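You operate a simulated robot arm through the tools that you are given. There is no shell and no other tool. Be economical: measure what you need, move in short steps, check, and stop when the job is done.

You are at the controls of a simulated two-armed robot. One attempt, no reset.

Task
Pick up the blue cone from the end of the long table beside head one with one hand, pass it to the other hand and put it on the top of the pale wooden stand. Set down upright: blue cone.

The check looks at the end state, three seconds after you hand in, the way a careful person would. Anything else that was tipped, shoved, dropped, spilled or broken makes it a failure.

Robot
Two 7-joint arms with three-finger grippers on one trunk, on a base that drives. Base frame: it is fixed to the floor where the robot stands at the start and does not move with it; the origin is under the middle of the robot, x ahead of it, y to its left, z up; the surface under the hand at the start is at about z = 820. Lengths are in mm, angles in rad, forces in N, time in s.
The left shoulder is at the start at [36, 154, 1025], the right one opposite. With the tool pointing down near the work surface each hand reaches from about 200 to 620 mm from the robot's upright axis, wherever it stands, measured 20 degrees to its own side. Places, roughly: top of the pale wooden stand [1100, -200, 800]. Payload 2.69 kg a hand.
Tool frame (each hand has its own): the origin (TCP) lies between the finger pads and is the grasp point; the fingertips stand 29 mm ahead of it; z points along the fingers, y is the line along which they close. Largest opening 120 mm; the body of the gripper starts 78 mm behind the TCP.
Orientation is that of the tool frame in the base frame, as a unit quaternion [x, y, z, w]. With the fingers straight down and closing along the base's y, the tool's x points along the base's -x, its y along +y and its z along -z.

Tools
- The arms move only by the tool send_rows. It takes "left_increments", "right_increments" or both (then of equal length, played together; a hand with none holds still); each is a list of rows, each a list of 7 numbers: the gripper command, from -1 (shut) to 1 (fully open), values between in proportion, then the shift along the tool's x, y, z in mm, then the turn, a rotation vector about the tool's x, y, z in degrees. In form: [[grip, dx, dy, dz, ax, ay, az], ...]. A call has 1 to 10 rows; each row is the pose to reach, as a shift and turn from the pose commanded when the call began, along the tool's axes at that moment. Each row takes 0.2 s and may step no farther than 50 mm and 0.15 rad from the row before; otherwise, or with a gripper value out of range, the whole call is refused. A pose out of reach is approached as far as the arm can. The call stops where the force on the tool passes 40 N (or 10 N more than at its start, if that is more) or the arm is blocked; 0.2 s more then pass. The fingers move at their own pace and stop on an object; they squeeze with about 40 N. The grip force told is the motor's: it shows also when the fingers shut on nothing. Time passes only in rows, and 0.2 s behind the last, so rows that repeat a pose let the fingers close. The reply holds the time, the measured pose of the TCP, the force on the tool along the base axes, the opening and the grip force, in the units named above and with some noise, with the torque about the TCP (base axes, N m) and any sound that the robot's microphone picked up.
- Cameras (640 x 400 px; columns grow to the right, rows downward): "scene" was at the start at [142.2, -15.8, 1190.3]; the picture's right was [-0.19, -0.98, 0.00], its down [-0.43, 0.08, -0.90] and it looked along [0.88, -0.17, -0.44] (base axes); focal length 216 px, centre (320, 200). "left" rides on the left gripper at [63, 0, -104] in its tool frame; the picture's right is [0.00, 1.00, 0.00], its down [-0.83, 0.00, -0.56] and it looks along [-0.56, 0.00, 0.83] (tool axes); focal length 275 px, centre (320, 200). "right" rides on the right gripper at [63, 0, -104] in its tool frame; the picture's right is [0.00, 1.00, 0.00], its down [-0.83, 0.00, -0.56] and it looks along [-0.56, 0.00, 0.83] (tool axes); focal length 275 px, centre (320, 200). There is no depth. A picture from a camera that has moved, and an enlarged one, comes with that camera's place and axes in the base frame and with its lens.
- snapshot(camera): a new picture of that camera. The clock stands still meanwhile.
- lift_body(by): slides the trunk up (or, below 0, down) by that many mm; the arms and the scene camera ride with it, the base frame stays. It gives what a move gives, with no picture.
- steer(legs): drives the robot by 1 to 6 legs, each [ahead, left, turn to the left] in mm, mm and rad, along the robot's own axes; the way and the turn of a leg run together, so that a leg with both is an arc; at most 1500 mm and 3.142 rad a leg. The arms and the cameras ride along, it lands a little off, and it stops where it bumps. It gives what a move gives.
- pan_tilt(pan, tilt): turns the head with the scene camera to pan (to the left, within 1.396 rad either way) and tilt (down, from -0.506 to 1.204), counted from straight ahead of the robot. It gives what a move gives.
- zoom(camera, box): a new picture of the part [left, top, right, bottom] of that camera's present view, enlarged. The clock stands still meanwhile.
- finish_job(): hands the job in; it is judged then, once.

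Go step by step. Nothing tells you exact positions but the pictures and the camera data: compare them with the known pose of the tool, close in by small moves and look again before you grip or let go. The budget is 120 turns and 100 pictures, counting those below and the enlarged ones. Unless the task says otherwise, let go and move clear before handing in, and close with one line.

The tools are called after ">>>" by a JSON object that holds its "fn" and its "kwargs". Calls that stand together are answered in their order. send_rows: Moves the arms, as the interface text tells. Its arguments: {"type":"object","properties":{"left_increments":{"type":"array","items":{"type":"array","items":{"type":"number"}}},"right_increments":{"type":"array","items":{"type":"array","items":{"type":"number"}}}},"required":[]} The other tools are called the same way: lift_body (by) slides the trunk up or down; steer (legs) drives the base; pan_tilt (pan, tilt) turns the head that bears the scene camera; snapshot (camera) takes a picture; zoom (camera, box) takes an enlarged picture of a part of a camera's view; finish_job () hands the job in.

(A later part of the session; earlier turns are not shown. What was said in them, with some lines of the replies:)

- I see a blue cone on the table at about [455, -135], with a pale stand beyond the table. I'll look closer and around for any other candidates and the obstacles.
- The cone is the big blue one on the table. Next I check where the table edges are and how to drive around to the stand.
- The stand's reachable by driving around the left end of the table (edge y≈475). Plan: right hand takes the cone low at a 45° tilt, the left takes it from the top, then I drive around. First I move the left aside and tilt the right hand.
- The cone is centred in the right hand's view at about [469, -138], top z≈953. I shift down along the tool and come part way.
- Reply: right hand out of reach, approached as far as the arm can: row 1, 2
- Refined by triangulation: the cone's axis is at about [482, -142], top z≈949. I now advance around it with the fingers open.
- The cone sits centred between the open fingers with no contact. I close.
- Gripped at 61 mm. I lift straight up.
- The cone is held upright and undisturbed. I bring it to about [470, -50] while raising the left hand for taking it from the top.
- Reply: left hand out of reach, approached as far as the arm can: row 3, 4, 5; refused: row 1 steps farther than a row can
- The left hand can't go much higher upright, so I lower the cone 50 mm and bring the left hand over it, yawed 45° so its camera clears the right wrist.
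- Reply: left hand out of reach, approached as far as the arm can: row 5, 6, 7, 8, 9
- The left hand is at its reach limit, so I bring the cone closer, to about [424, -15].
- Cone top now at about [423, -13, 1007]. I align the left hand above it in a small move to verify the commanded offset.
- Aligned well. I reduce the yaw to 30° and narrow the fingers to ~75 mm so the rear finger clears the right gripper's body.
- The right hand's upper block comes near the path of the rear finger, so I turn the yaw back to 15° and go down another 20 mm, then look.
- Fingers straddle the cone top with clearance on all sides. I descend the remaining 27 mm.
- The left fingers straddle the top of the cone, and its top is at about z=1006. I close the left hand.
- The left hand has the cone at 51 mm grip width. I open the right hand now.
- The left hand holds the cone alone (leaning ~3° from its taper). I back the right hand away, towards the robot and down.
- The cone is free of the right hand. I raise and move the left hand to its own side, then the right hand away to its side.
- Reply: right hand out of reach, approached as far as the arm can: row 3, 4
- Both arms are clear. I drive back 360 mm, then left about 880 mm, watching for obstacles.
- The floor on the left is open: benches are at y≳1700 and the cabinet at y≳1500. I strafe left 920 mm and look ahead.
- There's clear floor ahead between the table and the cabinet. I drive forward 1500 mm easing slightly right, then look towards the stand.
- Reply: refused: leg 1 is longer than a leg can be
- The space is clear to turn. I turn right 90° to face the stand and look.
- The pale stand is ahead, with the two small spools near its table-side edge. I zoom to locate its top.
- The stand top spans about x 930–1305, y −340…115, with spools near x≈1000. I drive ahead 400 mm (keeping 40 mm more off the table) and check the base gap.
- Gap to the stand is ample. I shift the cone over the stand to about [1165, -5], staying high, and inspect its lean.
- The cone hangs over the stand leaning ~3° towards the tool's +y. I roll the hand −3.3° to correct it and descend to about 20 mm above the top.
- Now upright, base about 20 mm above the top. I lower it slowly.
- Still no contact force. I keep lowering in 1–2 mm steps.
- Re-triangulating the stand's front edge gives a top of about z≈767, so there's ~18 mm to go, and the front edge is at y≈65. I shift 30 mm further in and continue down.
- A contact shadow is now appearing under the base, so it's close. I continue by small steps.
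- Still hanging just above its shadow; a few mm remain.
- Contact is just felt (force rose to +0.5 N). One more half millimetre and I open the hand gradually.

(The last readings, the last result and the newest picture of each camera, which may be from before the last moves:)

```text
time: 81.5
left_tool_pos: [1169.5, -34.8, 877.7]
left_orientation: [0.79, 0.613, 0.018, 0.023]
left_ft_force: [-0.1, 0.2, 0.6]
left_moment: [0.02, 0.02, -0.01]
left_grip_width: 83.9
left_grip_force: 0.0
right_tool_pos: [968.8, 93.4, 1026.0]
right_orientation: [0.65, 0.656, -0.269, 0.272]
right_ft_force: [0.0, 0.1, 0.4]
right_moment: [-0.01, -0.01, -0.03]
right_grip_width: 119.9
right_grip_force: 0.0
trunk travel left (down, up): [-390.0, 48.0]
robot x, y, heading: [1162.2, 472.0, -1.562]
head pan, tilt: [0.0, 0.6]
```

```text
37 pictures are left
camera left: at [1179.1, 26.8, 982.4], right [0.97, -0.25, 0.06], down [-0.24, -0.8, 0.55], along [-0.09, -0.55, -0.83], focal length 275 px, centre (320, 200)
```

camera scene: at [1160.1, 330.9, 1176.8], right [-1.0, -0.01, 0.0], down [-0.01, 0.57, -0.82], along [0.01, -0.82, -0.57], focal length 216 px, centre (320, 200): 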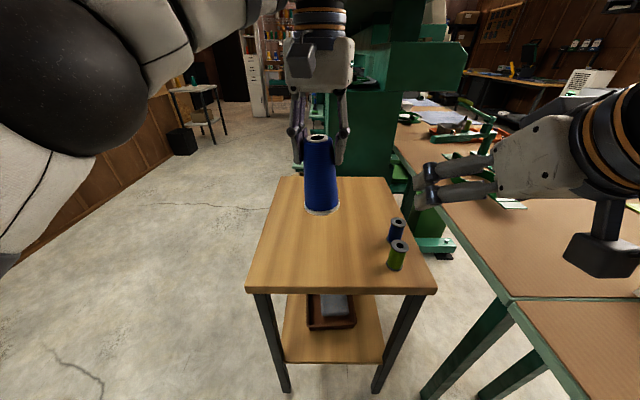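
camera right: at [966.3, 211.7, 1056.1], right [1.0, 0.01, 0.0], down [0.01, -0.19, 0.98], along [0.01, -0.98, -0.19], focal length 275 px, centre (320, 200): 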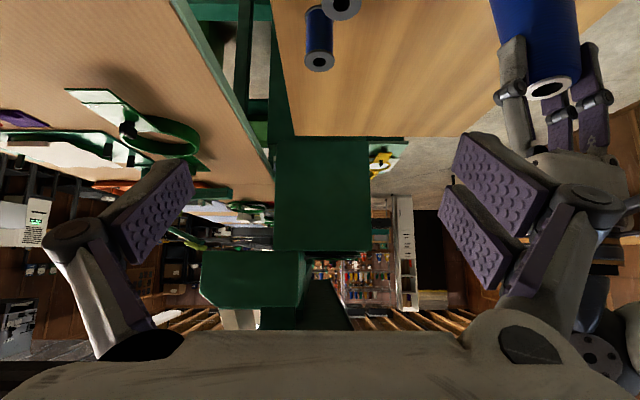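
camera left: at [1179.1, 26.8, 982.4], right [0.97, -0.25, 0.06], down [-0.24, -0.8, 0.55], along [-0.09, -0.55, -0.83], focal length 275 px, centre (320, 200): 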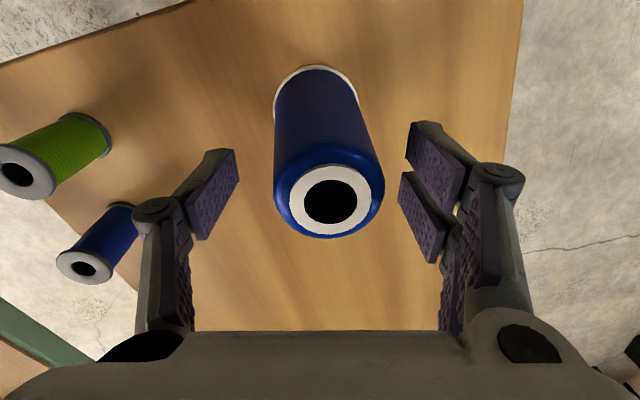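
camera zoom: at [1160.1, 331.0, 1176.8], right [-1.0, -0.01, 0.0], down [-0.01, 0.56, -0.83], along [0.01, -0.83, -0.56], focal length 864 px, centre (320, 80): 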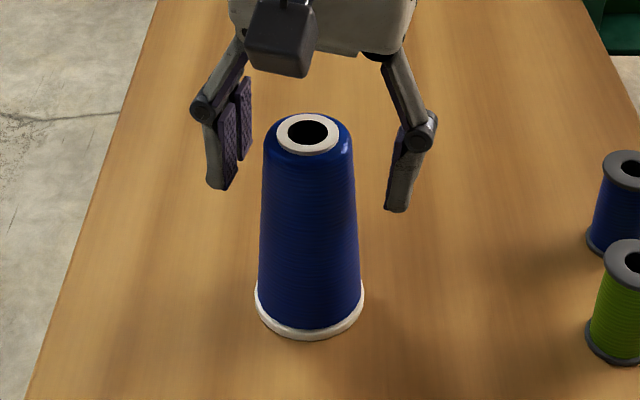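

The cone stands upright and free on the stand. I raise the left hand straight up, then back off.

>>> {"fn": "send_rows", "kwargs": {"left_increments": [[0.4, 0, 0, -20, 0, 0, 0], [0.4, 0, 0, -50, 0, 0, 0], [0.4, 0, 0, -80, 0, 0, 0], [0.4, 0, 0, -110, 0, 0, 0], [0.4, 0, 0, -140, 0, 0, 0], [0.4, 0, 0, -140, 0, 0, 0]]}}

>>> {"fn": "steer", "kwargs": {"legs": [[-250, 0, 0]]}}

>>> {"fn": "snapshot", "kwargs": {"camera": "scene"}}

>>> {"fn": "zoom", "kwargs": {"camera": "scene", "box": [230, 110, 410, 222]}}

```text
time: 82.8
left_tool_pos: [1161.4, -31.0, 1019.0]
left_orientation: [0.79, 0.612, 0.017, 0.022]
left_ft_force: [0.7, -0.4, -0.1]
left_moment: [0.0, -0.04, -0.01]
left_grip_width: 83.9
left_grip_force: 0.0
right_tool_pos: [968.2, 93.7, 1026.7]
right_orientation: [0.651, 0.656, -0.269, 0.271]
right_ft_force: [-1.1, 0.2, -1.0]
right_moment: [0.01, 0.02, 0.02]
right_grip_width: 120.1
right_grip_force: 0.1
trunk travel left (down, up): [-390.0, 48.0]
robot x, y, heading: [1155.3, 469.2, -1.556]
head pan, tilt: [0.0, 0.6]
```

```text
time: 84.7
left_tool_pos: [1158.4, 219.2, 1017.1]
left_orientation: [0.79, 0.613, 0.018, 0.023]
left_ft_force: [0.8, 0.7, 0.1]
left_moment: [-0.06, 0.01, 0.0]
left_grip_width: 84.1
left_grip_force: 0.1
right_tool_pos: [967.2, 344.6, 1027.6]
right_orientation: [0.651, 0.656, -0.27, 0.271]
right_ft_force: [0.8, 0.6, 0.3]
right_moment: [-0.01, 0.0, 0.0]
right_grip_width: 120.0
right_grip_force: 0.1
trunk travel left (down, up): [-390.0, 48.0]
robot x, y, heading: [1163.0, 719.4, -1.562]
head pan, tilt: [0.0, 0.6]
```

```text
36 pictures are left
camera scene: at [1157.6, 582.2, 1176.9], right [-1.0, -0.01, 0.0], down [-0.01, 0.56, -0.83], along [0.01, -0.83, -0.56], focal length 216 px, centre (320, 200)
```

scene: 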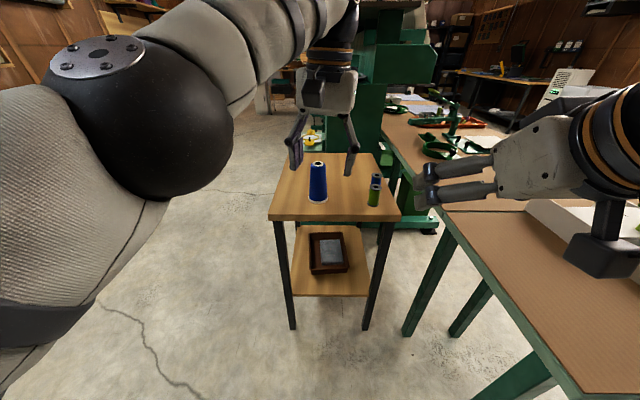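

```text
3.56 times, centred on (320, 166) of scene
camera zoom: at [1157.6, 582.2, 1176.9], right [-1.0, -0.01, 0.0], down [-0.01, 0.56, -0.83], along [0.01, -0.83, -0.56], focal length 768 px, centre (320, 321)
```

zoom: 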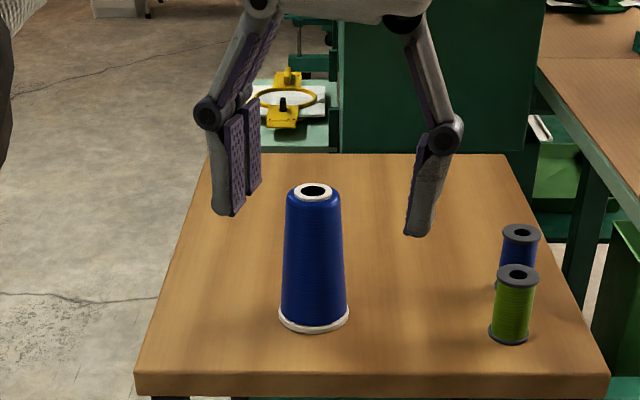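

The blue cone is standing upright on the stand. The spools haven't moved and both hands are clear, so I'm handing in.

>>> {"fn": "finish_job", "kwargs": {}}

```text
The job is handed in.
```

I picked up the blue cone with the right hand, passed it to the left, and set it upright on top of the pale wooden stand; nothing else looked disturbed in the last pictures.
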